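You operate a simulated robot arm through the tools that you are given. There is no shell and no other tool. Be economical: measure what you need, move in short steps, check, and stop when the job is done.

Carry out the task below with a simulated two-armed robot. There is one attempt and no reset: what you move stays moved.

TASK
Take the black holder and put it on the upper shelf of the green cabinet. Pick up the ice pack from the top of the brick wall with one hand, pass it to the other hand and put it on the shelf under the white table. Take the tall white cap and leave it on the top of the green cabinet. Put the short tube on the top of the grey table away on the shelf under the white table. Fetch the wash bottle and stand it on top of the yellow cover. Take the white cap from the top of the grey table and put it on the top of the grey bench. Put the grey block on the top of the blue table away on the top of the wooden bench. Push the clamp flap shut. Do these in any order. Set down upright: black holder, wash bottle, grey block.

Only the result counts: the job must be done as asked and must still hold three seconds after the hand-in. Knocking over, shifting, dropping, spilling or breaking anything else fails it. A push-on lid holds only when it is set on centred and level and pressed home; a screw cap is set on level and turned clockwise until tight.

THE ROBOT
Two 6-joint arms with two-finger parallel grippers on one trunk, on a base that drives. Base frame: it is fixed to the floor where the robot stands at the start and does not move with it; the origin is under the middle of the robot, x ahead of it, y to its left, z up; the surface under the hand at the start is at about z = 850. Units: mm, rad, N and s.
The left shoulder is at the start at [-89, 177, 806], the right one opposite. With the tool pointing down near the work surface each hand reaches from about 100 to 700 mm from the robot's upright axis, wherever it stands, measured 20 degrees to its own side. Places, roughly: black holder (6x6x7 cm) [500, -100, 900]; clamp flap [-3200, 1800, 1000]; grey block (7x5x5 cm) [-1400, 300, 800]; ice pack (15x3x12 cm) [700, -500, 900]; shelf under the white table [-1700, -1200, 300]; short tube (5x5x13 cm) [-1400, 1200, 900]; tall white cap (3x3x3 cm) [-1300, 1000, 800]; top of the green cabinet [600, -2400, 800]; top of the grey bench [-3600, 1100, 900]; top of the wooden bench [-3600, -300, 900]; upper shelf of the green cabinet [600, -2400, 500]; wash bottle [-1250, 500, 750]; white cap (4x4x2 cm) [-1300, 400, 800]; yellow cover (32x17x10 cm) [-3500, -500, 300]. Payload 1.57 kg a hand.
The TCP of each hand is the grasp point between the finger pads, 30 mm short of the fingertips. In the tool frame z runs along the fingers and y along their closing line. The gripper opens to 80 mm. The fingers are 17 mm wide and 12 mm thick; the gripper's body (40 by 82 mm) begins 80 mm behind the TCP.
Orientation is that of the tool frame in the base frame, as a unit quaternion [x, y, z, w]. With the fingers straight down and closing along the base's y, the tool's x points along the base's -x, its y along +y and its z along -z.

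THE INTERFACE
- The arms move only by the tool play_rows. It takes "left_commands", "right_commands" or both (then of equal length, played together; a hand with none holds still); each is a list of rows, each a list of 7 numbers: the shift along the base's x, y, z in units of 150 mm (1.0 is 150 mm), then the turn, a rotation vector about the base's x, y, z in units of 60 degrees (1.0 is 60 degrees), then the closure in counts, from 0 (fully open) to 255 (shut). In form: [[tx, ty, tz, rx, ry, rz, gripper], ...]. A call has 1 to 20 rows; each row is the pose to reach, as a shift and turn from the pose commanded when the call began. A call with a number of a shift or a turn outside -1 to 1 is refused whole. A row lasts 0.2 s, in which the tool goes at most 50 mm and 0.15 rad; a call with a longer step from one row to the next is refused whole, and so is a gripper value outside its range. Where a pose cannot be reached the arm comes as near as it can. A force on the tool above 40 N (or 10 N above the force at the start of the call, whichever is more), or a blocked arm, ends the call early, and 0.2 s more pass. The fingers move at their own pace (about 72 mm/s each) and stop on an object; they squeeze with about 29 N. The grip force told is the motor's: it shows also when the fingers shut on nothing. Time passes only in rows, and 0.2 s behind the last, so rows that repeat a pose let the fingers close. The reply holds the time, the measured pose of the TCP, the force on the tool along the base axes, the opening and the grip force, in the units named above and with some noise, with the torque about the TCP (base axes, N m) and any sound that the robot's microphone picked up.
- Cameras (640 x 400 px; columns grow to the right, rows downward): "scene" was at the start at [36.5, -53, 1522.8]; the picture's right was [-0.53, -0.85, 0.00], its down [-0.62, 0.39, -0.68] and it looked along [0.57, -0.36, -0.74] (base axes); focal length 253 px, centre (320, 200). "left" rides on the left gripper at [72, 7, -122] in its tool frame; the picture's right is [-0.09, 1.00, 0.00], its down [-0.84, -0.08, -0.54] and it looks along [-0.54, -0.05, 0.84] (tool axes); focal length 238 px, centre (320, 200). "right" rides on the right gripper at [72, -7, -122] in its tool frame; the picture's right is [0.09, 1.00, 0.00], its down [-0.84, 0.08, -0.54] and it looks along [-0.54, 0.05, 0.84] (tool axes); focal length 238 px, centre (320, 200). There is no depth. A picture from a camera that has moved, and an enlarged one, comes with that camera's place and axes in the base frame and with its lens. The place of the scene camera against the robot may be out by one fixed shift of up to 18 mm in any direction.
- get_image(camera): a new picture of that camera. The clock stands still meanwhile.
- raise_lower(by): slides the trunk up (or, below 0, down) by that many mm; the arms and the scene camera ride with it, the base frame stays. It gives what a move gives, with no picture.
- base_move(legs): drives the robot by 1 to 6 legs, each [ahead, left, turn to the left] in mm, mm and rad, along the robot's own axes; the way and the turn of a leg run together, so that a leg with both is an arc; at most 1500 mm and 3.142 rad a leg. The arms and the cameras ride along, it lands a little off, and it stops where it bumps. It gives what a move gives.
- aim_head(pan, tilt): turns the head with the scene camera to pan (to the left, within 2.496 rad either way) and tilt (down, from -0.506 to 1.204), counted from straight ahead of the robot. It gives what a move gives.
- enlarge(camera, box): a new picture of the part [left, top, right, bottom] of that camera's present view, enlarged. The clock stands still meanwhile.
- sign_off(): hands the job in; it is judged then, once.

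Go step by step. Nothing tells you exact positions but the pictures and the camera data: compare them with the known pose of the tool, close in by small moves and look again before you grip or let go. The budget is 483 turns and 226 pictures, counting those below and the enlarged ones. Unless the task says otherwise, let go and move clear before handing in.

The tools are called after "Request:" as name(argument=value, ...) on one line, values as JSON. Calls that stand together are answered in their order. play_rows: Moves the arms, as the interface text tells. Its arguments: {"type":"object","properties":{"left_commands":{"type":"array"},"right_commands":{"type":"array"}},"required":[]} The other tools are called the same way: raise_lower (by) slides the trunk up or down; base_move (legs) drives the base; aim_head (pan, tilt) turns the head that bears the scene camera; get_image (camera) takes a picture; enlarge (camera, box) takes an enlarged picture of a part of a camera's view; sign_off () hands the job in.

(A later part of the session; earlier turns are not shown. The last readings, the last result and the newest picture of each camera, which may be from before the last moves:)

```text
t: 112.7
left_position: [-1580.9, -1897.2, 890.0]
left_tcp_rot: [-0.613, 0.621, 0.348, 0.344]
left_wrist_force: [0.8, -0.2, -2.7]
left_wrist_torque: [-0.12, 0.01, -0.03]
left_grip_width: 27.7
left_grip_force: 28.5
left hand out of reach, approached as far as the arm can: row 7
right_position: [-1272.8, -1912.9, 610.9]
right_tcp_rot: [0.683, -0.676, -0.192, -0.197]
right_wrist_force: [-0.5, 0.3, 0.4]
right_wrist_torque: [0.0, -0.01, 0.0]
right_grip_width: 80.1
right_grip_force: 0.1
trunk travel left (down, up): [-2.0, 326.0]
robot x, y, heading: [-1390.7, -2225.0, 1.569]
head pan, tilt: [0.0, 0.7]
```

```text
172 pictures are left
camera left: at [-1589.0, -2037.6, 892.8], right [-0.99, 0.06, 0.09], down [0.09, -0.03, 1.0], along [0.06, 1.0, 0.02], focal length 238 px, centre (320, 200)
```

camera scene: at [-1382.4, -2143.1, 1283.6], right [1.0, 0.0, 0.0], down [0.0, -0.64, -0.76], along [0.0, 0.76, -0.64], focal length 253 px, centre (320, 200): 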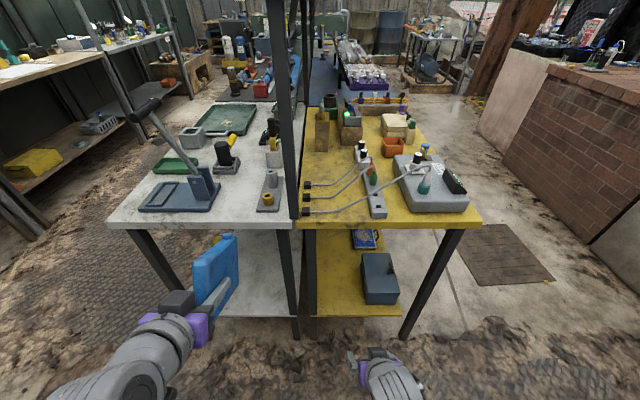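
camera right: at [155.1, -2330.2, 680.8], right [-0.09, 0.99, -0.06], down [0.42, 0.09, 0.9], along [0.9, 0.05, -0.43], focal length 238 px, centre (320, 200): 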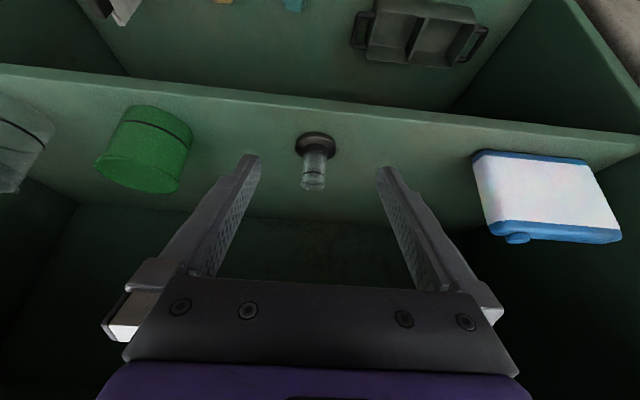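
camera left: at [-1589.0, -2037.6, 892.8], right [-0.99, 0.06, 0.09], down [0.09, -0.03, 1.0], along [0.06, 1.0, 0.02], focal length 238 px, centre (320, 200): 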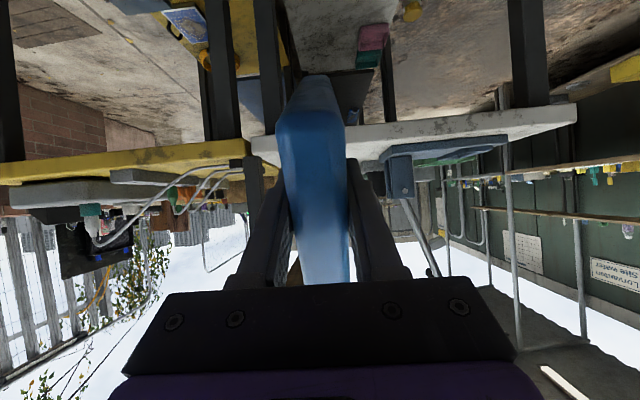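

The left hand is pitched about 60° already. I'll lower it in steps while finishing the pitch, staying in front of the table.

Request:
play_rows(left_commands=[[0, 0, -0.2, 0.05, 0, 0, 255], [0, 0, -0.5, 0.15, 0, 0, 255], [0, 0, -0.8, 0.25, 0, 0, 255], [0, 0, -1.0, 0.3, 0, 0, 255]])

Request:
play_rows(left_commands=[[-0.1, 0, -0.3, 0.1, 0, 0, 255], [-0.2, 0, -0.6, 0.22, 0, 0, 255], [-0.3, 0, -0.9, 0.22, 0, 0, 255], [-0.5, 0, -1.0, 0.22, 0, 0, 255]])

Request:
play_rows(left_commands=[[0, 0, -0.3, 0, 0, 0, 255], [0, 0, -0.6, 0, 0, 0, 255], [0, 0, -0.75, 0, 0, 0, 255]])

Request:
get_image(camera="left")

Request:
get_image(camera="scene")

```text
t: 113.7
left_position: [-1578.8, -1893.5, 739.3]
left_tcp_rot: [-0.552, 0.56, 0.44, 0.435]
left_wrist_force: [-0.4, 0.4, -4.4]
left_wrist_torque: [-0.13, -0.01, 0.02]
left_grip_width: 27.4
left_grip_force: 29.1
left hand out of reach, approached as far as the arm can: row 1, 2
right_position: [-1271.8, -1912.1, 611.6]
right_tcp_rot: [0.683, -0.676, -0.193, -0.197]
right_wrist_force: [0.3, -0.4, 0.3]
right_wrist_torque: [-0.02, 0.01, -0.03]
right_grip_width: 80.0
right_grip_force: 0.0
trunk travel left (down, up): [-2.0, 326.0]
robot x, y, heading: [-1391.9, -2228.4, 1.567]
head pan, tilt: [0.0, 0.7]
```

```text
t: 114.7
left_position: [-1661.2, -1854.0, 696.5]
left_tcp_rot: [-0.499, 0.504, 0.501, 0.495]
left_wrist_force: [-0.4, 0.2, -4.0]
left_wrist_torque: [-0.08, 0.01, 0.0]
left_grip_width: 27.6
left_grip_force: 29.3
left hand out of reach, approached as far as the arm can: row 2, 3, 4
right_position: [-1272.0, -1913.3, 610.7]
right_tcp_rot: [0.684, -0.676, -0.193, -0.198]
right_wrist_force: [-0.5, -0.6, -0.7]
right_wrist_torque: [0.0, -0.02, -0.02]
right_grip_width: 79.9
right_grip_force: 0.0
trunk travel left (down, up): [-2.0, 326.0]
robot x, y, heading: [-1391.7, -2229.0, 1.573]
head pan, tilt: [0.0, 0.7]
```

```text
t: 115.5
left_position: [-1676.9, -1808.2, 672.5]
left_tcp_rot: [-0.499, 0.505, 0.502, 0.495]
left_wrist_force: [-0.4, 0.4, -4.3]
left_wrist_torque: [-0.18, 0.01, 0.0]
left_grip_width: 27.9
left_grip_force: 28.6
left hand out of reach, approached as far as the arm can: row 1, 2, 3
right_position: [-1272.3, -1912.6, 610.8]
right_tcp_rot: [0.684, -0.676, -0.193, -0.197]
right_wrist_force: [1.0, 0.2, 1.3]
right_wrist_torque: [0.04, -0.02, 0.01]
right_grip_width: 80.3
right_grip_force: 0.0
trunk travel left (down, up): [-2.0, 326.0]
robot x, y, heading: [-1392.2, -2225.1, 1.57]
head pan, tilt: [0.0, 0.7]
```

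```text
171 pictures are left
camera left: at [-1684.2, -1930.9, 602.0], right [-0.99, 0.0, 0.1], down [0.09, -0.54, 0.84], along [0.06, 0.84, 0.53], focal length 238 px, centre (320, 200)
```

left: 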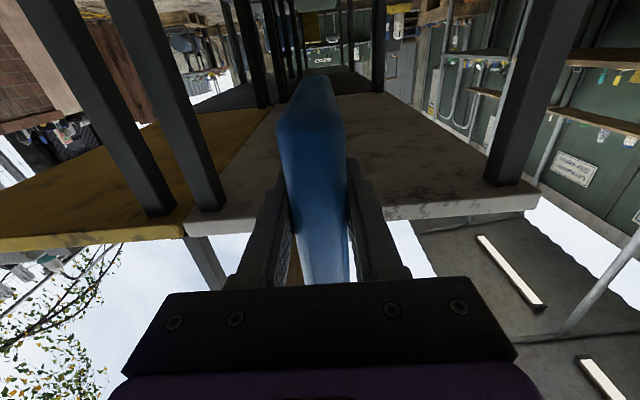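

```text
170 pictures are left
camera scene: at [-1382.6, -2142.9, 1283.5], right [1.0, 0.0, 0.0], down [0.0, -0.64, -0.76], along [0.0, 0.76, -0.64], focal length 253 px, centre (320, 200)
```

scene: 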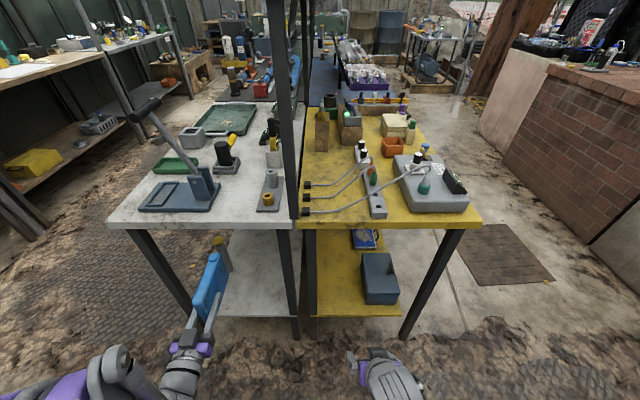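

The arm is too folded to go lower with the hand level. I'll back the robot 200 mm so the arm can stretch out to the shelf.

Request:
base_move(legs=[[-220, 0, 0]])

Request:
play_rows(left_commands=[[0, 0.2, -0.2, 0, 0, 0, 255], [0, 0.4, -0.4, 0, 0, 0, 255], [0, 0.6, -0.6, 0, 0, 0, 255], [0, 0.8, -0.8, 0, 0, 0, 255], [0, 0.9, -1.0, 0, 0, 0, 255]])

```text
t: 117.2
left_position: [-1678.1, -2029.0, 673.3]
left_tcp_rot: [-0.499, 0.504, 0.503, 0.494]
left_wrist_force: [-0.2, 0.5, -3.4]
left_wrist_torque: [-0.15, 0.0, 0.0]
left_grip_width: 28.0
left_grip_force: 29.1
right_position: [-1273.4, -2131.9, 611.3]
right_tcp_rot: [0.684, -0.675, -0.193, -0.197]
right_wrist_force: [0.3, 0.0, -0.9]
right_wrist_torque: [0.01, 0.0, 0.02]
right_grip_width: 80.1
right_grip_force: 0.3
trunk travel left (down, up): [-2.0, 326.0]
robot x, y, heading: [-1392.8, -2447.8, 1.571]
head pan, tilt: [0.0, 0.7]
```

```text
t: 118.4
left_position: [-1680.8, -1889.5, 521.2]
left_tcp_rot: [-0.499, 0.505, 0.501, 0.495]
left_wrist_force: [0.0, 0.7, -3.2]
left_wrist_torque: [-0.12, 0.01, -0.01]
left_grip_width: 27.9
left_grip_force: 29.0
left hand out of reach, approached as far as the arm can: row 1, 2, 3, 5
right_position: [-1271.9, -2131.4, 611.0]
right_tcp_rot: [0.684, -0.676, -0.193, -0.197]
right_wrist_force: [0.3, -0.6, 0.4]
right_wrist_torque: [0.0, 0.02, 0.01]
right_grip_width: 80.0
right_grip_force: 0.1
trunk travel left (down, up): [-2.0, 326.0]
robot x, y, heading: [-1394.9, -2441.8, 1.569]
head pan, tilt: [0.0, 0.7]
```

That works: hand at z 521. Continue forward and down to just at the shelf opening, then look.

Request:
play_rows(left_commands=[[0, 0.2, -0.15, 0, 0, 0, 255], [0, 0.4, -0.3, 0, 0, 0, 255], [0, 0.6, -0.45, 0, 0, 0, 255], [0, 0.66, -0.54, 0, 0, 0, 255]])

Request:
get_image(camera="left")

Request:
get_image(camera="scene")

```text
t: 119.4
left_position: [-1677.6, -1789.6, 442.3]
left_tcp_rot: [-0.499, 0.504, 0.502, 0.495]
left_wrist_force: [1.0, 0.0, -3.6]
left_wrist_torque: [-0.14, 0.01, 0.04]
left_grip_width: 27.8
left_grip_force: 28.9
right_position: [-1273.1, -2130.8, 611.4]
right_tcp_rot: [0.684, -0.676, -0.193, -0.197]
right_wrist_force: [1.1, 0.2, -0.5]
right_wrist_torque: [-0.03, 0.01, 0.02]
right_grip_width: 79.9
right_grip_force: 0.0
trunk travel left (down, up): [-2.0, 326.0]
robot x, y, heading: [-1392.0, -2447.5, 1.572]
head pan, tilt: [0.0, 0.7]
```

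```text
169 pictures are left
camera left: at [-1686.1, -1911.7, 371.6], right [-0.99, 0.0, 0.1], down [0.09, -0.54, 0.84], along [0.06, 0.84, 0.53], focal length 238 px, centre (320, 200)
```

left: 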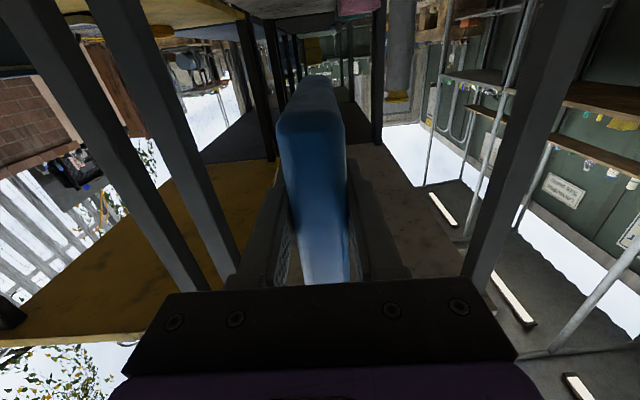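

```text
168 pictures are left
camera scene: at [-1382.7, -2361.7, 1283.6], right [1.0, 0.0, 0.0], down [0.0, -0.64, -0.76], along [0.0, 0.76, -0.64], focal length 253 px, centre (320, 200)
```

scene: 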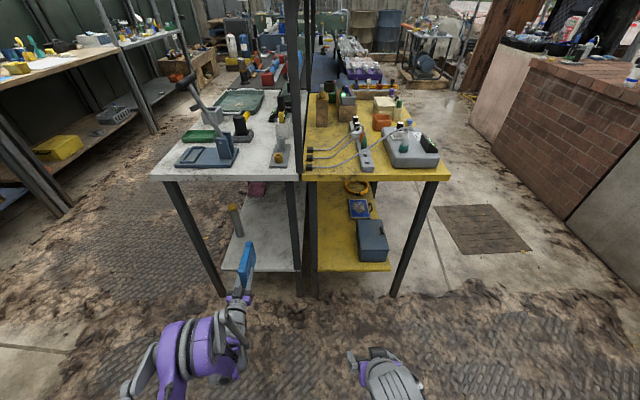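

A grey tube stands on the shelf to the left at about [-1810,-1475]; I'll keep right of it. Sliding the pack in over the shelf.

Request:
play_rows(left_commands=[[0.1, 0.2, 0, 0, 0, 0, 255], [0.2, 0.4, 0, 0, 0, 0, 255], [0.25, 0.6, 0, 0, 0, 0, 255], [0.25, 0.8, 0, 0, 0, 0, 255], [0.25, 1.0, 0, 0, 0, 0, 255]])

Request:
play_rows(left_commands=[[0, 0.2, -0.1, 0, 0, 0, 255], [0, 0.2, -0.2, 0, 0, 0, 255], [0, 0.2, -0.26, 0, 0, 0, 255], [0, 0.2, -0.3, 0, 0, 0, 255], [0, 0.2, -0.33, 0, 0, 0, 255], [0, 0.2, -0.36, 0, 0, 0, 255], [0, 0.2, -0.39, 0, 0, 0, 255], [0, 0.2, -0.42, 0, 0, 0, 255], [0, 0.2, -0.45, 0, 0, 0, 255], [0, 0.2, -0.48, 0, 0, 0, 255], [0, 0.2, -0.51, 0, 0, 0, 255], [0, 0.2, -0.54, 0, 0, 0, 255]])

Request:
get_image(camera="scene")

```text
t: 120.6
left_position: [-1642.3, -1640.8, 442.4]
left_tcp_rot: [-0.499, 0.504, 0.502, 0.495]
left_wrist_force: [-1.0, 0.0, -4.5]
left_wrist_torque: [-0.14, 0.01, -0.02]
left_grip_width: 28.0
left_grip_force: 29.0
right_position: [-1272.6, -2131.0, 610.2]
right_tcp_rot: [0.684, -0.676, -0.192, -0.197]
right_wrist_force: [0.9, 0.4, 0.3]
right_wrist_torque: [0.0, -0.01, -0.03]
right_grip_width: 79.7
right_grip_force: 0.2
trunk travel left (down, up): [-2.0, 326.0]
robot x, y, heading: [-1392.2, -2444.9, 1.573]
head pan, tilt: [0.0, 0.7]
```

```text
t: 123.2
left_position: [-1638.2, -1649.9, 402.5]
left_tcp_rot: [-0.5, 0.504, 0.502, 0.494]
left_wrist_force: [0.4, 0.2, -3.8]
left_wrist_torque: [-0.16, -0.01, -0.01]
left_grip_width: 27.7
left_grip_force: 29.2
left hand out of reach, approached as far as the arm can: row 1, 2, 3, 4, 5, 6, 7, 8, 9, 10, 11, 12
right_position: [-1272.4, -2131.9, 611.3]
right_tcp_rot: [0.685, -0.675, -0.194, -0.196]
right_wrist_force: [0.0, -0.4, 0.3]
right_wrist_torque: [0.03, 0.0, -0.01]
right_grip_width: 80.3
right_grip_force: 0.0
trunk travel left (down, up): [-2.0, 326.0]
robot x, y, heading: [-1393.6, -2444.3, 1.572]
head pan, tilt: [0.0, 0.7]
```

```text
167 pictures are left
camera scene: at [-1382.7, -2361.8, 1283.6], right [1.0, 0.0, 0.0], down [0.0, -0.64, -0.76], along [0.0, 0.76, -0.64], focal length 253 px, centre (320, 200)
```

scene: 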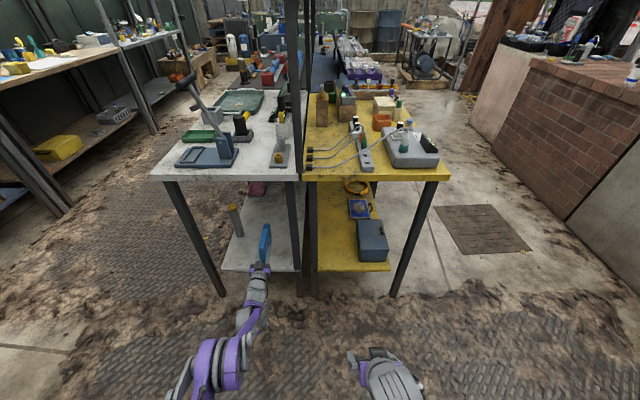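

At full stretch now. I'll drive 60 mm forward and then lower.

Request:
base_move(legs=[[60, 0, 0]])

Request:
play_rows(left_commands=[[0, 0, -0.04, 0, 0, 0, 255], [0, 0, -0.08, 0, 0, 0, 255], [0, 0, -0.12, 0, 0, 0, 255], [0, 0, -0.16, 0, 0, 0, 255], [0, 0, -0.19, 0, 0, 0, 255], [0, 0, -0.22, 0, 0, 0, 255], [0, 0, -0.25, 0, 0, 0, 255], [0, 0, -0.28, 0, 0, 0, 255], [0, 0, -0.31, 0, 0, 0, 255], [0, 0, -0.34, 0, 0, 0, 255]])

Request:
get_image(camera="left")

```text
t: 124.2
left_position: [-1636.3, -1587.4, 401.3]
left_tcp_rot: [-0.498, 0.506, 0.5, 0.496]
left_wrist_force: [-0.2, 0.6, -4.4]
left_wrist_torque: [-0.16, -0.01, 0.0]
left_grip_width: 27.9
left_grip_force: 29.4
right_position: [-1272.1, -2069.3, 611.5]
right_tcp_rot: [0.683, -0.676, -0.192, -0.197]
right_wrist_force: [0.8, 0.7, 0.8]
right_wrist_torque: [0.03, -0.01, 0.01]
right_grip_width: 79.8
right_grip_force: 0.1
trunk travel left (down, up): [-2.0, 326.0]
robot x, y, heading: [-1390.5, -2381.5, 1.569]
head pan, tilt: [0.0, 0.7]
```

```text
t: 126.4
left_position: [-1632.1, -1607.3, 387.1]
left_tcp_rot: [-0.499, 0.506, 0.501, 0.495]
left_wrist_force: [0.3, 0.2, -3.2]
left_wrist_torque: [-0.16, -0.03, 0.03]
left_grip_width: 27.7
left_grip_force: 28.6
left hand out of reach, approached as far as the arm can: row 1, 2, 3, 4, 5, 6, 7, 8, 9, 10
right_position: [-1272.4, -2070.5, 610.9]
right_tcp_rot: [0.684, -0.676, -0.193, -0.196]
right_wrist_force: [0.3, -0.6, 0.7]
right_wrist_torque: [0.01, 0.02, 0.0]
right_grip_width: 79.9
right_grip_force: 0.0
trunk travel left (down, up): [-2.0, 326.0]
robot x, y, heading: [-1390.3, -2385.1, 1.574]
head pan, tilt: [0.0, 0.7]
```

```text
166 pictures are left
camera left: at [-1638.9, -1729.4, 315.8], right [-0.99, 0.0, 0.1], down [0.09, -0.53, 0.84], along [0.06, 0.84, 0.53], focal length 238 px, centre (320, 200)
```

left: 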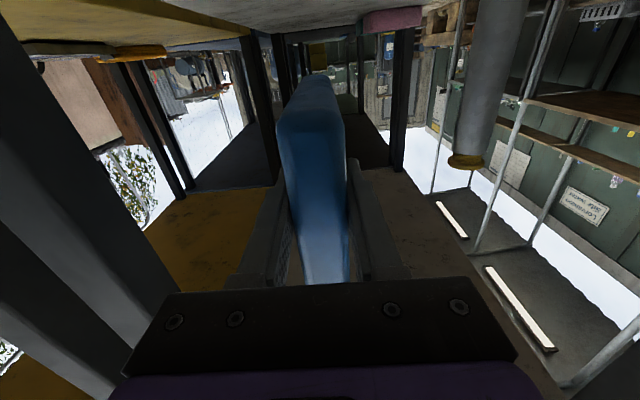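

Too stretched still; drive another 90 mm forward, then pull the hand back while lowering.

Request:
base_move(legs=[[90, 0, 0]])

Request:
play_rows(left_commands=[[0, -0.2, 0, 0, 0, 0, 255], [0, -0.4, 0, 0, 0, 0, 255], [0, -0.55, 0, 0, 0, 0, 255], [0, -0.55, -0.04, 0, 0, 0, 255], [0, -0.55, -0.08, 0, 0, 0, 255], [0, -0.55, -0.11, 0, 0, 0, 255], [0, -0.55, -0.14, 0, 0, 0, 255], [0, -0.55, -0.17, 0, 0, 0, 255], [0, -0.55, -0.2, 0, 0, 0, 255], [0, -0.55, -0.23, 0, 0, 0, 255], [0, -0.55, -0.26, 0, 0, 0, 255]])

Request:
get_image(camera="left")

```text
t: 127.5
left_position: [-1631.9, -1514.7, 386.8]
left_tcp_rot: [-0.5, 0.505, 0.501, 0.494]
left_wrist_force: [-0.3, -0.5, -2.8]
left_wrist_torque: [-0.12, 0.02, 0.0]
left_grip_width: 27.5
left_grip_force: 28.4
right_position: [-1271.8, -1978.8, 610.3]
right_tcp_rot: [0.684, -0.676, -0.192, -0.196]
right_wrist_force: [-0.2, 0.2, 1.4]
right_wrist_torque: [-0.02, -0.07, 0.07]
right_grip_width: 79.9
right_grip_force: 0.0
trunk travel left (down, up): [-2.0, 326.0]
robot x, y, heading: [-1388.5, -2294.3, 1.571]
head pan, tilt: [0.0, 0.7]
```

```text
t: 129.9
left_position: [-1632.2, -1598.5, 347.4]
left_tcp_rot: [-0.498, 0.506, 0.5, 0.495]
left_wrist_force: [0.3, -0.9, -3.9]
left_wrist_torque: [-0.16, 0.02, 0.0]
left_grip_width: 27.7
left_grip_force: 28.6
right_position: [-1272.2, -1979.4, 612.3]
right_tcp_rot: [0.684, -0.675, -0.193, -0.197]
right_wrist_force: [-0.9, -0.9, 0.1]
right_wrist_torque: [-0.01, 0.04, 0.01]
right_grip_width: 79.9
right_grip_force: 0.0
trunk travel left (down, up): [-2.0, 326.0]
robot x, y, heading: [-1394.2, -2295.1, 1.572]
head pan, tilt: [0.0, 0.7]
```

```text
165 pictures are left
camera left: at [-1638.9, -1720.1, 276.2], right [-0.99, 0.0, 0.1], down [0.09, -0.53, 0.84], along [0.06, 0.84, 0.53], focal length 238 px, centre (320, 200)
```

left: 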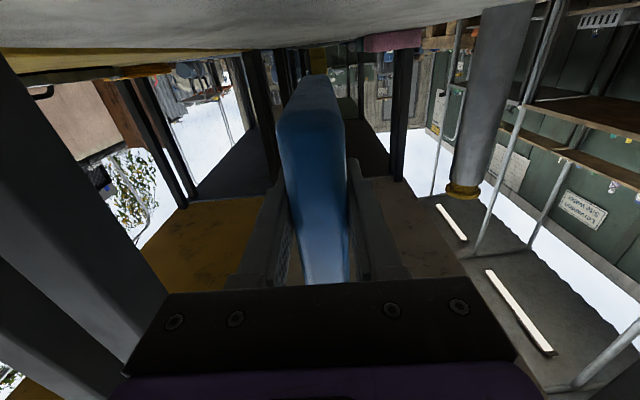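

Not yet in contact; continue lowering slowly.

Request:
play_rows(left_commands=[[0, 0, -0.03, 0, 0, 0, 255], [0, 0, -0.06, 0, 0, 0, 255], [0, 0, -0.09, 0, 0, 0, 255], [0, 0, -0.12, 0, 0, 0, 255], [0, 0, -0.15, 0, 0, 0, 255], [0, 0, -0.18, 0, 0, 0, 255], [0, 0, -0.21, 0, 0, 0, 255], [0, 0, -0.24, 0, 0, 0, 255], [0, 0, -0.27, 0, 0, 0, 255], [0, 0, -0.3, 0, 0, 0, 255]])

Request:
get_image(camera="left")

Request:
get_image(camera="scene")

```text
t: 132.1
left_position: [-1630.5, -1606.7, 344.9]
left_tcp_rot: [-0.499, 0.506, 0.501, 0.494]
left_wrist_force: [-0.2, -0.5, -3.0]
left_wrist_torque: [-0.15, -0.02, -0.01]
left_grip_width: 28.0
left_grip_force: 29.1
left hand out of reach, approached as far as the arm can: row 1, 2, 3, 4, 5, 6, 7, 8, 9, 10
right_position: [-1272.2, -1977.8, 610.9]
right_tcp_rot: [0.683, -0.676, -0.193, -0.197]
right_wrist_force: [-0.1, 0.5, -0.2]
right_wrist_torque: [0.0, 0.03, 0.01]
right_grip_width: 80.0
right_grip_force: 0.0
trunk travel left (down, up): [-2.0, 326.0]
robot x, y, heading: [-1390.9, -2292.1, 1.568]
head pan, tilt: [0.0, 0.7]
```

```text
164 pictures are left
camera left: at [-1637.3, -1728.7, 273.1], right [-0.99, 0.0, 0.1], down [0.09, -0.53, 0.84], along [0.06, 0.85, 0.53], focal length 238 px, centre (320, 200)
```

left: 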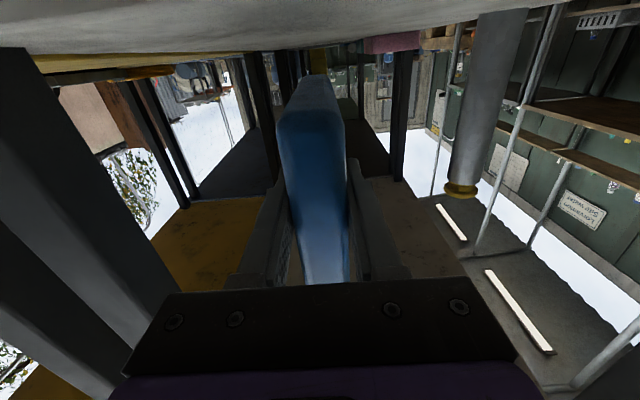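

```text
163 pictures are left
camera scene: at [-1382.4, -2209.3, 1283.6], right [1.0, 0.0, 0.0], down [0.0, -0.64, -0.76], along [0.0, 0.76, -0.64], focal length 253 px, centre (320, 200)
```

scene: 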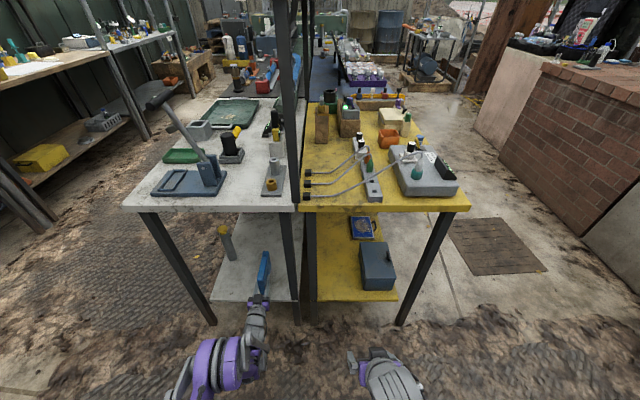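

The arm's limits leave a narrow band; the shelf is at about z 258, so I need ~27 mm lower. I'll try a slightly more stretched position.

Request:
play_rows(left_commands=[[0, 0.1, 0, 0, 0, 0, 255], [0, 0.25, -0.03, 0, 0, 0, 255], [0, 0.3, -0.06, 0, 0, 0, 255], [0, 0.3, -0.09, 0, 0, 0, 255], [0, 0.3, -0.12, 0, 0, 0, 255], [0, 0.3, -0.15, 0, 0, 0, 255], [0, 0.3, -0.18, 0, 0, 0, 255]])

```text
t: 133.7
left_position: [-1628.3, -1573.2, 355.3]
left_tcp_rot: [-0.499, 0.505, 0.501, 0.495]
left_wrist_force: [0.3, -0.6, -2.8]
left_wrist_torque: [-0.16, -0.03, -0.02]
left_grip_width: 27.5
left_grip_force: 28.7
left hand out of reach, approached as far as the arm can: row 1, 2, 3, 4, 5, 6, 7
right_position: [-1272.2, -1978.9, 610.0]
right_tcp_rot: [0.684, -0.676, -0.193, -0.197]
right_wrist_force: [-0.4, 0.2, -0.1]
right_wrist_torque: [0.0, 0.01, 0.0]
right_grip_width: 80.1
right_grip_force: 0.1
trunk travel left (down, up): [-2.0, 326.0]
robot x, y, heading: [-1387.2, -2290.9, 1.575]
head pan, tilt: [0.0, 0.7]
```

The level-hand pose can't go lower. Instead I'll tilt the hand 30° down, touch the pack's front corner on the shelf, and let it swivel level in the grip as I lower on.

Request:
play_rows(left_commands=[[0, -0.1, 0.15, 0, 0, 0, 255], [0, -0.2, 0.3, -0.12, 0, 0, 255], [0, -0.3, 0.4, -0.25, 0, 0, 255], [0, -0.3, 0.4, -0.38, 0, 0, 255], [0, -0.3, 0.4, -0.5, 0, 0, 255]])

Request:
play_rows(left_commands=[[0, 0, -0.05, 0, 0, 0, 255], [0, 0, -0.1, 0, 0, 0, 255], [0, 0, -0.15, 0, 0, 0, 255], [0, 0, -0.18, 0, 0, 0, 255], [0, 0, -0.21, 0, 0, 0, 255], [0, 0, -0.24, 0, 0, 0, 255], [0, 0, -0.27, 0, 0, 0, 255], [0, 0, -0.3, 0, 0, 0, 255], [0, 0, -0.33, 0, 0, 0, 255], [0, 0, -0.36, 0, 0, 0, 255]])

Request:
get_image(camera="left")

```text
t: 134.9
left_position: [-1625.6, -1618.7, 416.1]
left_tcp_rot: [0.618, -0.608, -0.343, -0.361]
left_wrist_force: [-3.5, 0.1, -5.9]
left_wrist_torque: [-0.12, 0.01, -0.14]
left_grip_width: 27.7
left_grip_force: 29.2
left hand out of reach, approached as far as the arm can: row 3, 4
right_position: [-1271.7, -1980.2, 610.6]
right_tcp_rot: [0.683, -0.676, -0.193, -0.197]
right_wrist_force: [0.5, 0.1, 0.5]
right_wrist_torque: [-0.01, 0.03, 0.01]
right_grip_width: 79.8
right_grip_force: 0.1
trunk travel left (down, up): [-2.0, 326.0]
robot x, y, heading: [-1391.6, -2294.9, 1.571]
head pan, tilt: [0.0, 0.7]
```

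```text
t: 137.1
left_position: [-1627.3, -1618.0, 361.9]
left_tcp_rot: [-0.609, 0.617, 0.354, 0.35]
left_wrist_force: [0.0, -4.5, 14.8]
left_wrist_torque: [0.87, -0.4, -0.18]
left_grip_width: 27.9
left_grip_force: 29.6
right_position: [-1272.0, -1980.7, 611.5]
right_tcp_rot: [0.683, -0.675, -0.194, -0.198]
right_wrist_force: [0.0, 0.4, -0.8]
right_wrist_torque: [-0.01, -0.04, -0.02]
right_grip_width: 80.0
right_grip_force: 0.0
trunk travel left (down, up): [-2.0, 326.0]
robot x, y, heading: [-1393.2, -2291.8, 1.572]
head pan, tilt: [0.0, 0.7]
```

```text
162 pictures are left
camera left: at [-1634.5, -1759.7, 361.8], right [-0.99, 0.05, 0.09], down [0.09, -0.05, 1.0], along [0.06, 1.0, 0.04], focal length 238 px, centre (320, 200)
```

left: 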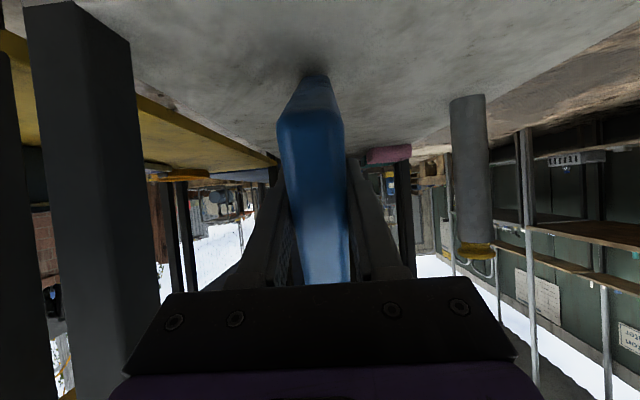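

Front corner touches the shelf and the pack begins to swivel. I'll press on down slowly.

Request:
play_rows(left_commands=[[0, 0, -0.03, 0, 0, 0, 255], [0, 0, -0.06, 0, 0, 0, 255], [0, 0, -0.09, 0, 0, 0, 255], [0, 0, -0.12, 0, 0, 0, 255], [0, 0, -0.15, 0, 0, 0, 255], [0, 0, -0.18, 0, 0, 0, 255]])

Request:
get_image(camera="left")

```text
t: 138.5
left_position: [-1626.9, -1617.5, 334.7]
left_tcp_rot: [-0.61, 0.618, 0.353, 0.349]
left_wrist_force: [1.6, -5.2, 10.0]
left_wrist_torque: [0.9, -0.32, -0.24]
left_grip_width: 27.6
left_grip_force: 29.5
right_position: [-1270.7, -1979.7, 611.9]
right_tcp_rot: [0.683, -0.676, -0.193, -0.197]
right_wrist_force: [-0.7, 0.0, -0.8]
right_wrist_torque: [-0.01, -0.01, 0.01]
right_grip_width: 79.9
right_grip_force: 0.0
trunk travel left (down, up): [-2.0, 326.0]
robot x, y, heading: [-1392.6, -2292.3, 1.569]
head pan, tilt: [0.0, 0.7]
```

```text
161 pictures are left
camera left: at [-1635.0, -1759.1, 334.5], right [-0.99, 0.05, 0.09], down [0.09, -0.04, 1.0], along [0.06, 1.0, 0.04], focal length 238 px, centre (320, 200)
```

left: 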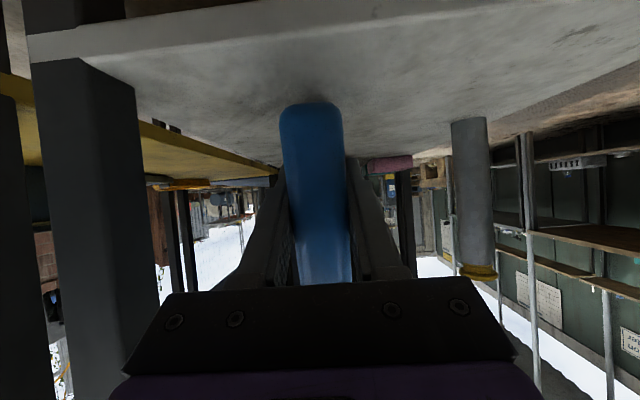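

The pack is swivelling level as intended. A little farther down until it sits fully.

Request:
play_rows(left_commands=[[0, 0, -0.02, 0, 0, 0, 255], [0, 0, -0.04, 0, 0, 0, 255], [0, 0, -0.06, 0, 0, 0, 255], [0, 0, -0.08, 0, 0, 0, 255], [0, 0, -0.1, 0, 0, 0, 255], [0, 0, -0.12, 0, 0, 0, 255]])

Request:
get_image(camera="left")

```text
t: 139.9
left_position: [-1626.9, -1618.9, 315.7]
left_tcp_rot: [-0.61, 0.617, 0.354, 0.35]
left_wrist_force: [1.4, -5.0, 8.1]
left_wrist_torque: [0.9, -0.21, -0.14]
left_grip_width: 27.8
left_grip_force: 29.0
right_position: [-1273.1, -1978.2, 611.2]
right_tcp_rot: [0.683, -0.676, -0.193, -0.197]
right_wrist_force: [0.4, 0.3, 0.6]
right_wrist_torque: [-0.01, 0.02, -0.01]
right_grip_width: 80.3
right_grip_force: 0.1
trunk travel left (down, up): [-2.0, 326.0]
robot x, y, heading: [-1390.4, -2294.0, 1.572]
head pan, tilt: [0.0, 0.7]
```

```text
160 pictures are left
camera left: at [-1634.5, -1760.3, 315.0], right [-0.99, 0.05, 0.09], down [0.09, -0.04, 1.0], along [0.06, 1.0, 0.04], focal length 238 px, centre (320, 200)
```

left: 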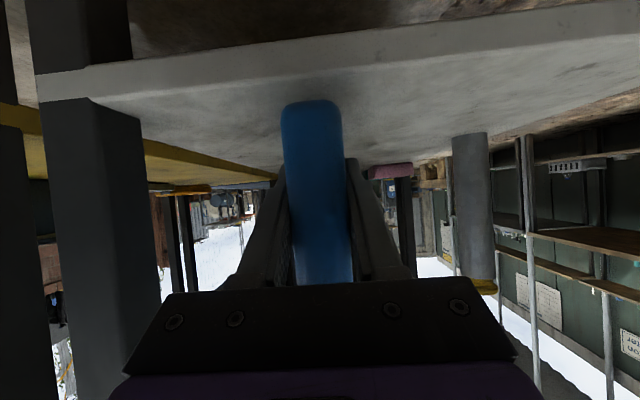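

Nearly seated; another few millimetres, watching for the force to jump.

Request:
play_rows(left_commands=[[0, 0, -0.015, 0, 0, 0, 255], [0, 0, -0.03, 0, 0, 0, 255], [0, 0, -0.045, 0, 0, 0, 255], [0, 0, -0.06, 0, 0, 0, 255], [0, 0, -0.075, 0, 0, 0, 255], [0, 0, -0.09, 0, 0, 0, 255]])

Request:
enlarge(camera="left", box=[200, 60, 440, 210])

```text
t: 141.3
left_position: [-1628.5, -1618.2, 302.4]
left_tcp_rot: [-0.609, 0.618, 0.353, 0.35]
left_wrist_force: [1.2, -3.7, 7.6]
left_wrist_torque: [0.98, -0.21, -0.15]
left_grip_width: 27.8
left_grip_force: 28.8
right_position: [-1272.5, -1979.3, 610.9]
right_tcp_rot: [0.683, -0.676, -0.193, -0.197]
right_wrist_force: [0.2, 0.1, -0.3]
right_wrist_torque: [0.01, -0.02, 0.0]
right_grip_width: 79.8
right_grip_force: 0.0
trunk travel left (down, up): [-2.0, 326.0]
robot x, y, heading: [-1390.1, -2292.6, 1.568]
head pan, tilt: [0.0, 0.7]
```

```text
2.67 times, centred on (320, 135) of left
camera zoom: at [-1635.3, -1759.8, 301.4], right [-0.99, 0.05, 0.09], down [0.09, -0.04, 1.0], along [0.06, 1.0, 0.04], focal length 636 px, centre (320, 373)
```

zoom: 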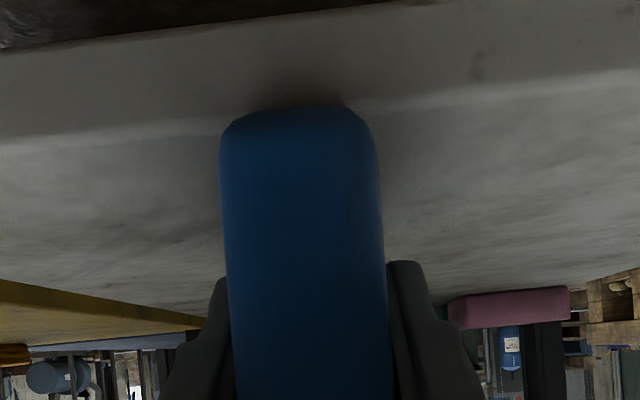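

The pack's near end sits right at the shelf's edge. I'll lift a touch, move 45 mm farther in, and set it down again.

Request:
play_rows(left_commands=[[0, 0, 0.06, 0, 0, 0, 255], [0, 0.1, 0.1, 0, 0, 0, 255], [0, 0.2, 0.1, 0, 0, 0, 255], [0, 0.3, 0.1, 0, 0, 0, 255], [0, 0.3, 0.06, 0, 0, 0, 255], [0, 0.3, 0.03, 0, 0, 0, 255], [0, 0.3, 0.01, 0, 0, 0, 255], [0, 0.3, -0.01, 0, 0, 0, 255], [0, 0.3, -0.02, 0, 0, 0, 255]])

Request:
get_image(camera="left")

```text
t: 143.3
left_position: [-1626.7, -1573.5, 300.7]
left_tcp_rot: [-0.61, 0.616, 0.355, 0.35]
left_wrist_force: [1.3, -1.5, 24.6]
left_wrist_torque: [-0.2, -0.45, 0.0]
left_grip_width: 27.8
left_grip_force: 29.2
right_position: [-1271.8, -1979.4, 611.5]
right_tcp_rot: [0.682, -0.676, -0.193, -0.199]
right_wrist_force: [0.3, 0.6, -0.3]
right_wrist_torque: [0.0, -0.01, 0.03]
right_grip_width: 80.1
right_grip_force: 0.0
trunk travel left (down, up): [-2.0, 326.0]
robot x, y, heading: [-1388.7, -2289.9, 1.574]
head pan, tilt: [0.0, 0.7]
```

```text
158 pictures are left
camera left: at [-1633.8, -1714.7, 299.7], right [-0.99, 0.05, 0.09], down [0.09, -0.05, 0.99], along [0.06, 1.0, 0.04], focal length 238 px, centre (320, 200)
```

left: 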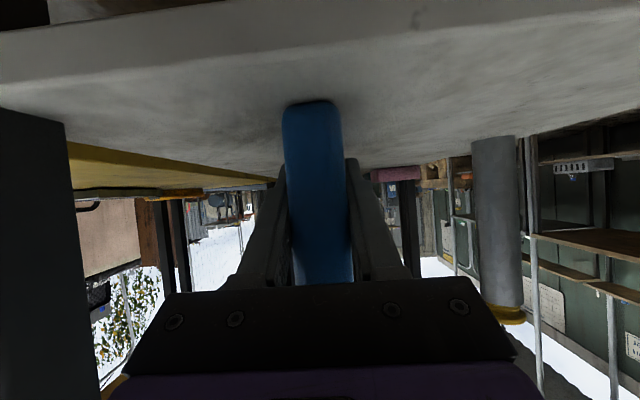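

The pack sits squarely on the shelf (force jumped, torque vanished). I'll ease, open and back out.

Request:
play_rows(left_commands=[[0, 0, 0.01, 0, 0, 0, 255], [0, 0, 0.01, 0, 0, 0, 150], [0, 0, 0.01, 0, 0, 0, 0], [0, 0, 0.01, 0, 0, 0, 0], [0, 0, 0.01, 0, 0, 0, 0], [0, -0.2, 0.1, 0, 0, 0, 0], [0, -0.45, 0.22, 0, 0, 0, 0], [0, -0.7, 0.35, 0, 0, 0, 0], [0, -1.0, 0.45, 0, 0, 0, 0]])

Request:
get_image(camera="left")

```text
t: 145.3
left_position: [-1626.0, -1725.8, 367.5]
left_tcp_rot: [-0.609, 0.618, 0.353, 0.35]
left_wrist_force: [-0.5, -0.1, -0.2]
left_wrist_torque: [0.01, 0.01, 0.01]
left_grip_width: 79.9
left_grip_force: 0.1
right_position: [-1271.9, -1979.5, 610.4]
right_tcp_rot: [0.683, -0.676, -0.193, -0.197]
right_wrist_force: [0.0, 0.2, 0.1]
right_wrist_torque: [0.05, -0.01, -0.02]
right_grip_width: 79.9
right_grip_force: 0.0
trunk travel left (down, up): [-2.0, 326.0]
robot x, y, heading: [-1391.3, -2295.8, 1.57]
head pan, tilt: [0.0, 0.7]
```

```text
157 pictures are left
camera left: at [-1633.2, -1865.7, 366.1], right [-0.99, 0.05, 0.09], down [0.09, -0.04, 1.0], along [0.06, 1.0, 0.04], focal length 238 px, centre (320, 200)
```

left: 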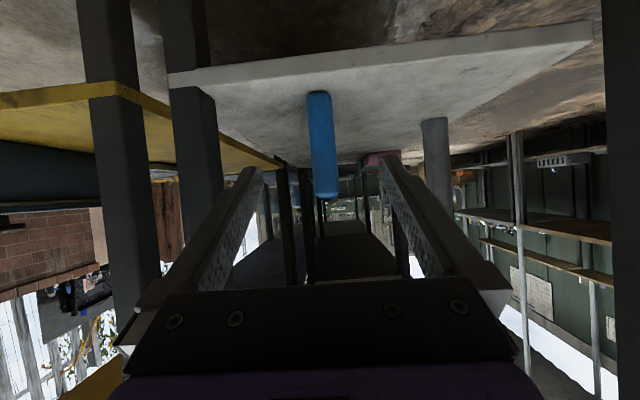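

The ice pack stands on the white table's shelf. Next the grey and blue tables: I'll raise the trunk, fold the left arm back up, and drive round the yellow table.

Request:
base_move(legs=[[-200, 0, 0]])

Request:
raise_lower(by=248)

Request:
play_rows(left_commands=[[0, -0.1, 0.3, 0, 0, 0, 0], [0, -0.2, 0.6, -0.1, 0, 0, 0], [0, -0.3, 0.9, -0.2, 0, 0, 0], [0, -0.5, 1.0, -0.3, 0, 0, 0], [0, -0.7, 1.0, -0.42, 0, 0, 0], [0.2, -0.8, 1.0, -0.54, 0, 0, 0], [0.3, -0.8, 1.0, -0.66, 0, 0, 0]], right_commands=[[0, 0, 0.1, 0, 0, 0, 0], [0, 0, 0.2, -0.13, 0, 0, 0], [0, 0, 0.3, -0.26, 0, 0, 0], [0, 0, 0.4, -0.39, 0, 0, 0], [0, 0, 0.5, -0.5, 0, 0, 0], [0, 0, 0.6, -0.53, 0, 0, 0], [0, 0, 0.7, -0.53, 0, 0, 0]])

Request:
play_rows(left_commands=[[0, 0, 0.3, -0.1, 0, 0, 0], [0, 0, 0.6, -0.2, 0, 0, 0], [0, 0, 0.9, -0.33, 0, 0, 0], [0, 0, 1.0, -0.33, 0, 0, 0]])

```text
t: 146.9
left_position: [-1624.5, -1926.3, 366.3]
left_tcp_rot: [-0.609, 0.619, 0.352, 0.349]
left_wrist_force: [0.5, 0.3, 0.4]
left_wrist_torque: [0.04, 0.0, 0.0]
left_grip_width: 80.0
left_grip_force: 0.1
right_position: [-1270.7, -2183.7, 611.1]
right_tcp_rot: [0.683, -0.677, -0.193, -0.197]
right_wrist_force: [-1.1, -0.2, 0.3]
right_wrist_torque: [-0.02, 0.02, -0.01]
right_grip_width: 80.0
right_grip_force: 0.1
trunk travel left (down, up): [-2.0, 326.0]
robot x, y, heading: [-1393.1, -2497.0, 1.564]
head pan, tilt: [0.0, 0.7]
```

```text
t: 149.5
left_position: [-1623.6, -1921.0, 618.8]
left_tcp_rot: [-0.608, 0.618, 0.355, 0.351]
left_wrist_force: [0.1, 0.2, -0.2]
left_wrist_torque: [0.01, 0.0, -0.01]
left_grip_width: 80.1
left_grip_force: 0.0
right_position: [-1271.5, -2184.1, 858.6]
right_tcp_rot: [0.682, -0.677, -0.193, -0.197]
right_wrist_force: [0.2, 0.3, -0.5]
right_wrist_torque: [-0.03, -0.01, -0.01]
right_grip_width: 80.0
right_grip_force: 0.1
trunk travel left (down, up): [-250.0, 78.0]
robot x, y, heading: [-1394.7, -2494.0, 1.56]
head pan, tilt: [0.0, 0.7]
```

```text
t: 151.1
left_position: [-1578.4, -2042.2, 766.3]
left_tcp_rot: [-0.69, 0.702, 0.123, 0.124]
left_wrist_force: [-0.3, 0.3, 0.7]
left_wrist_torque: [0.02, 0.02, -0.02]
left_grip_width: 80.1
left_grip_force: 0.1
right_position: [-1269.5, -2182.7, 964.3]
right_tcp_rot: [0.71, -0.705, 0.001, -0.003]
right_wrist_force: [-0.1, 0.8, -0.2]
right_wrist_torque: [0.0, -0.03, -0.01]
right_grip_width: 80.1
right_grip_force: 0.1
trunk travel left (down, up): [-250.0, 78.0]
robot x, y, heading: [-1395.9, -2497.6, 1.561]
head pan, tilt: [0.0, 0.7]
```

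```text
t: 152.1
left_position: [-1577.5, -2042.3, 919.1]
left_tcp_rot: [-0.702, 0.712, 0.003, 0.004]
left_wrist_force: [0.0, -0.5, -0.2]
left_wrist_torque: [-0.03, -0.02, -0.01]
left_grip_width: 79.8
left_grip_force: 0.0
right_position: [-1270.2, -2182.5, 964.3]
right_tcp_rot: [0.71, -0.704, 0.0, -0.003]
right_wrist_force: [-0.5, -0.4, 0.3]
right_wrist_torque: [0.0, 0.01, -0.04]
right_grip_width: 80.0
right_grip_force: 0.1
trunk travel left (down, up): [-250.0, 78.0]
robot x, y, heading: [-1394.8, -2494.8, 1.561]
head pan, tilt: [0.0, 0.7]
```

Both hands point down and clear. Driving right to the aisle, then forward along it.

Request:
play_rows(left_commands=[[0, -0.3, 0.3, 0, 0, 0, 0], [0, -0.6, 0.6, 0, 0, 0, 0], [0, -0.9, 0.9, 0, 0, 0, 0]], right_commands=[[0, 0, 0.2, 0, 0, 0, 0], [0, 0, 0.4, 0, 0, 0, 0], [0, 0, 0.6, 0, 0, 0, 0]])

Request:
base_move(legs=[[0, -1045, 0], [1500, 0, 0], [1400, 0, 0]])

Request:
aim_head(pan=0.9, tilt=0.6)

Request:
get_image(camera="scene")

```text
refused: row 1 steps farther than a row can; nothing moved
```

```text
t: 174.8
left_position: [-622.4, 784.1, 918.8]
left_tcp_rot: [0.71, -0.704, -0.003, -0.004]
left_wrist_force: [0.2, -1.1, -0.7]
left_wrist_torque: [0.01, -0.04, 0.0]
left_grip_width: 79.9
left_grip_force: 0.0
right_position: [-311.4, 651.6, 964.1]
right_tcp_rot: [0.719, -0.695, 0.001, -0.003]
right_wrist_force: [0.2, -0.2, 0.5]
right_wrist_torque: [0.01, -0.02, 0.01]
right_grip_width: 80.1
right_grip_force: 0.2
trunk travel left (down, up): [-250.0, 78.0]
robot x, y, heading: [-430.6, 336.1, 1.59]
head pan, tilt: [0.0, 0.7]
```

```text
t: 176.0
left_position: [-620.9, 784.6, 918.2]
left_tcp_rot: [0.711, -0.703, -0.002, -0.004]
left_wrist_force: [-0.6, -0.2, -0.1]
left_wrist_torque: [0.0, -0.01, -0.02]
left_grip_width: 80.1
left_grip_force: 0.0
right_position: [-310.8, 651.5, 964.5]
right_tcp_rot: [0.719, -0.696, 0.0, -0.003]
right_wrist_force: [0.0, 0.4, 0.8]
right_wrist_torque: [0.0, -0.01, 0.01]
right_grip_width: 80.0
right_grip_force: 0.0
trunk travel left (down, up): [-250.0, 78.0]
robot x, y, heading: [-430.5, 337.2, 1.592]
head pan, tilt: [0.901, 0.6]
```

```text
156 pictures are left
camera scene: at [-486.1, 336.2, 1541.8], right [0.61, 0.8, 0.0], down [0.45, -0.34, -0.83], along [-0.66, 0.5, -0.56], focal length 253 px, centre (320, 200)
```

scene: 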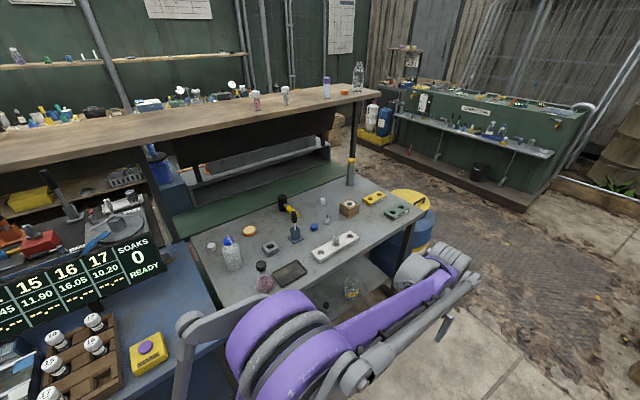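

I can make out the grey table: tall white cap ≈[-1354,1006], short tube with yellow top ≈[-1424,1266], wash bottle ≈[-1221,467]. I'll raise the hands, drive to y≈1080 and turn to face the table.

Request:
play_rows(left_commands=[[0, -0.2, 0.2, 0, 0, 0, 0], [0, -0.4, 0.4, 0, 0, 0, 0], [0, -0.6, 0.6, 0, 0, 0, 0], [0, -0.8, 0.8, 0, 0, 0, 0], [0, -0.9, 1.0, 0, 0, 0, 0]], right_commands=[[0, 0, 0.2, 0, 0, 0, 0], [0, 0, 0.4, 0, 0, 0, 0], [0, 0, 0.6, 0, 0, 0, 0], [0, 0, 0.7, 0, 0, 0, 0], [0, 0, 0.7, 0, 0, 0, 0]])

Request:
base_move(legs=[[740, 0, 0], [0, 0, 1.55]])

Request:
aim_head(pan=0.0, tilt=0.75)

Request:
get_image(camera="scene")

```text
t: 177.2
left_position: [-622.4, 647.2, 1068.7]
left_tcp_rot: [0.711, -0.704, -0.002, -0.005]
left_wrist_force: [-0.7, -0.1, -0.4]
left_wrist_torque: [-0.02, -0.04, -0.01]
left_grip_width: 80.0
left_grip_force: 0.2
right_position: [-312.1, 651.6, 1070.0]
right_tcp_rot: [0.719, -0.695, 0.001, -0.004]
right_wrist_force: [0.4, 0.3, 0.2]
right_wrist_torque: [-0.04, 0.01, -0.03]
right_grip_width: 79.9
right_grip_force: 0.0
trunk travel left (down, up): [-250.0, 78.0]
robot x, y, heading: [-426.5, 330.3, 1.59]
head pan, tilt: [0.901, 0.6]
```

```text
t: 185.0
left_position: [-760.2, 890.5, 1069.3]
left_tcp_rot: [1.0, -0.001, -0.004, -0.002]
left_wrist_force: [0.5, 0.4, 0.5]
left_wrist_torque: [0.0, 0.01, 0.01]
left_grip_width: 80.1
left_grip_force: 0.0
right_position: [-759.5, 1201.2, 1069.4]
right_tcp_rot: [1.0, 0.011, -0.002, -0.003]
right_wrist_force: [0.3, 0.2, 0.4]
right_wrist_torque: [0.01, 0.01, 0.01]
right_grip_width: 80.0
right_grip_force: 0.2
trunk travel left (down, up): [-250.0, 78.0]
robot x, y, heading: [-443.8, 1084.4, -3.13]
head pan, tilt: [0.901, 0.6]
```

```text
t: 186.2
left_position: [-759.7, 891.4, 1068.6]
left_tcp_rot: [1.0, -0.001, -0.005, -0.001]
left_wrist_force: [0.5, -0.3, 0.1]
left_wrist_torque: [0.01, -0.02, -0.03]
left_grip_width: 80.1
left_grip_force: 0.1
right_position: [-758.3, 1201.7, 1069.9]
right_tcp_rot: [1.0, 0.011, -0.002, -0.002]
right_wrist_force: [0.1, 0.0, -0.5]
right_wrist_torque: [0.01, 0.0, 0.04]
right_grip_width: 79.9
right_grip_force: 0.1
trunk travel left (down, up): [-250.0, 78.0]
robot x, y, heading: [-443.3, 1080.6, -3.137]
head pan, tilt: [0.0, 0.75]
```

```text
155 pictures are left
camera scene: at [-475.6, 1071.8, 1529.0], right [-0.01, 1.0, 0.0], down [0.68, 0.01, -0.73], along [-0.73, -0.01, -0.68], focal length 253 px, centre (320, 200)
```

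scene: 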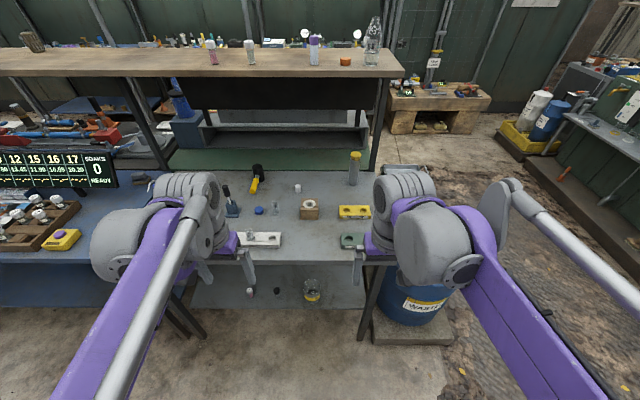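

Tall cap at ≈[-1318,965] and tube base ≈[-1385,1217]. I'll drive 270 mm closer.

Request:
base_move(legs=[[270, 0, 0]])

Request:
get_image(camera="scene")

Request:
get_image(camera="left")

Request:
get_image(camera="right")

```text
t: 188.1
left_position: [-1028.1, 892.0, 1068.6]
left_tcp_rot: [1.0, -0.004, -0.004, -0.001]
left_wrist_force: [0.5, 0.2, 0.7]
left_wrist_torque: [0.02, -0.01, 0.01]
left_grip_width: 79.9
left_grip_force: 0.0
right_position: [-1024.9, 1202.7, 1069.6]
right_tcp_rot: [1.0, 0.007, -0.001, -0.002]
right_wrist_force: [0.3, -0.3, -0.6]
right_wrist_torque: [0.01, -0.01, -0.03]
right_grip_width: 79.8
right_grip_force: 0.0
trunk travel left (down, up): [-250.0, 78.0]
robot x, y, heading: [-709.1, 1085.0, -3.14]
head pan, tilt: [0.0, 0.75]
```

```text
154 pictures are left
camera scene: at [-743.4, 1071.1, 1528.9], right [0.0, 1.0, 0.0], down [0.68, 0.0, -0.73], along [-0.73, 0.0, -0.68], focal length 253 px, centre (320, 200)
```

scene: 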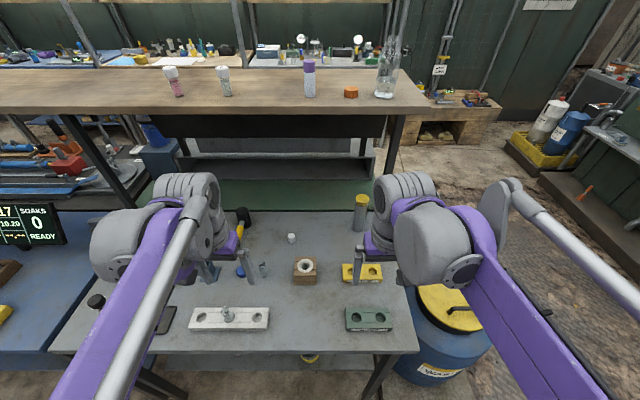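

```text
153 pictures are left
camera left: at [-955.3, 884.7, 1189.1], right [-0.1, -0.99, 0.0], down [-0.83, 0.08, 0.55], along [-0.55, 0.06, -0.84], focal length 238 px, centre (320, 200)
```

left: 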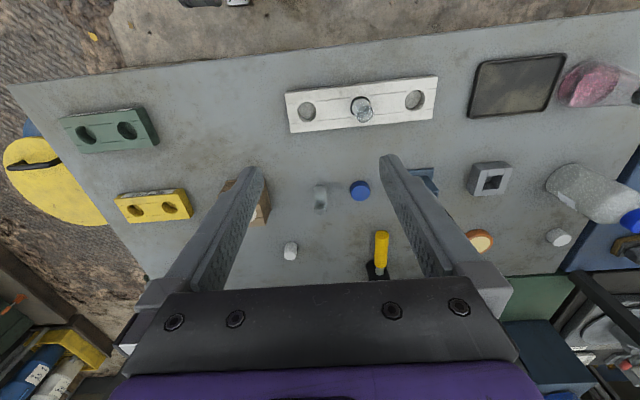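

```text
152 pictures are left
camera right: at [-953.8, 1209.9, 1191.5], right [0.11, -0.99, -0.01], down [-0.83, -0.09, 0.54], along [-0.54, -0.05, -0.84], focal length 238 px, centre (320, 200)
```

right: 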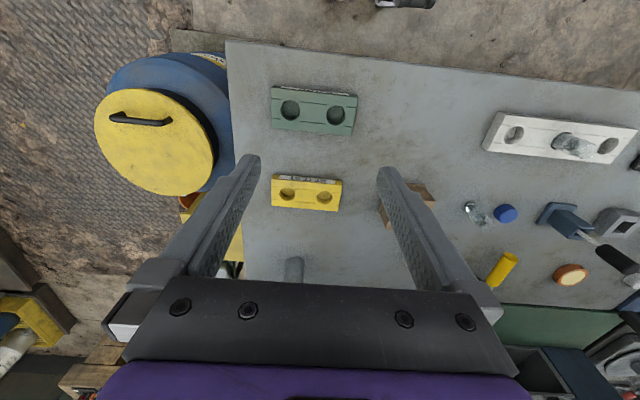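

The tall white cap is at about [-1328,990] and the tube just ahead of the right hand. I'll take the cap with the left hand first and look closer.

Request:
play_rows(left_commands=[[-0.3, 0.05, 0, 0, 0, 0, 0], [-0.6, 0.2, -0.1, 0, 0, 0, 0], [-0.85, 0.4, -0.2, 0, 0, 0, 0], [-1.0, 0.6, -0.35, 0, 0, 0, 0]])

Request:
get_image(camera="left")

```text
refused: row 2 steps farther than a row can; nothing moved
```

```text
151 pictures are left
camera left: at [-955.3, 884.7, 1189.1], right [-0.1, -0.99, 0.0], down [-0.83, 0.08, 0.55], along [-0.55, 0.06, -0.84], focal length 238 px, centre (320, 200)
```

left: 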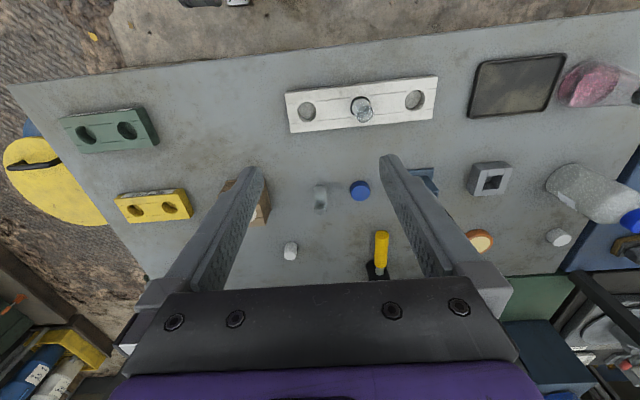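

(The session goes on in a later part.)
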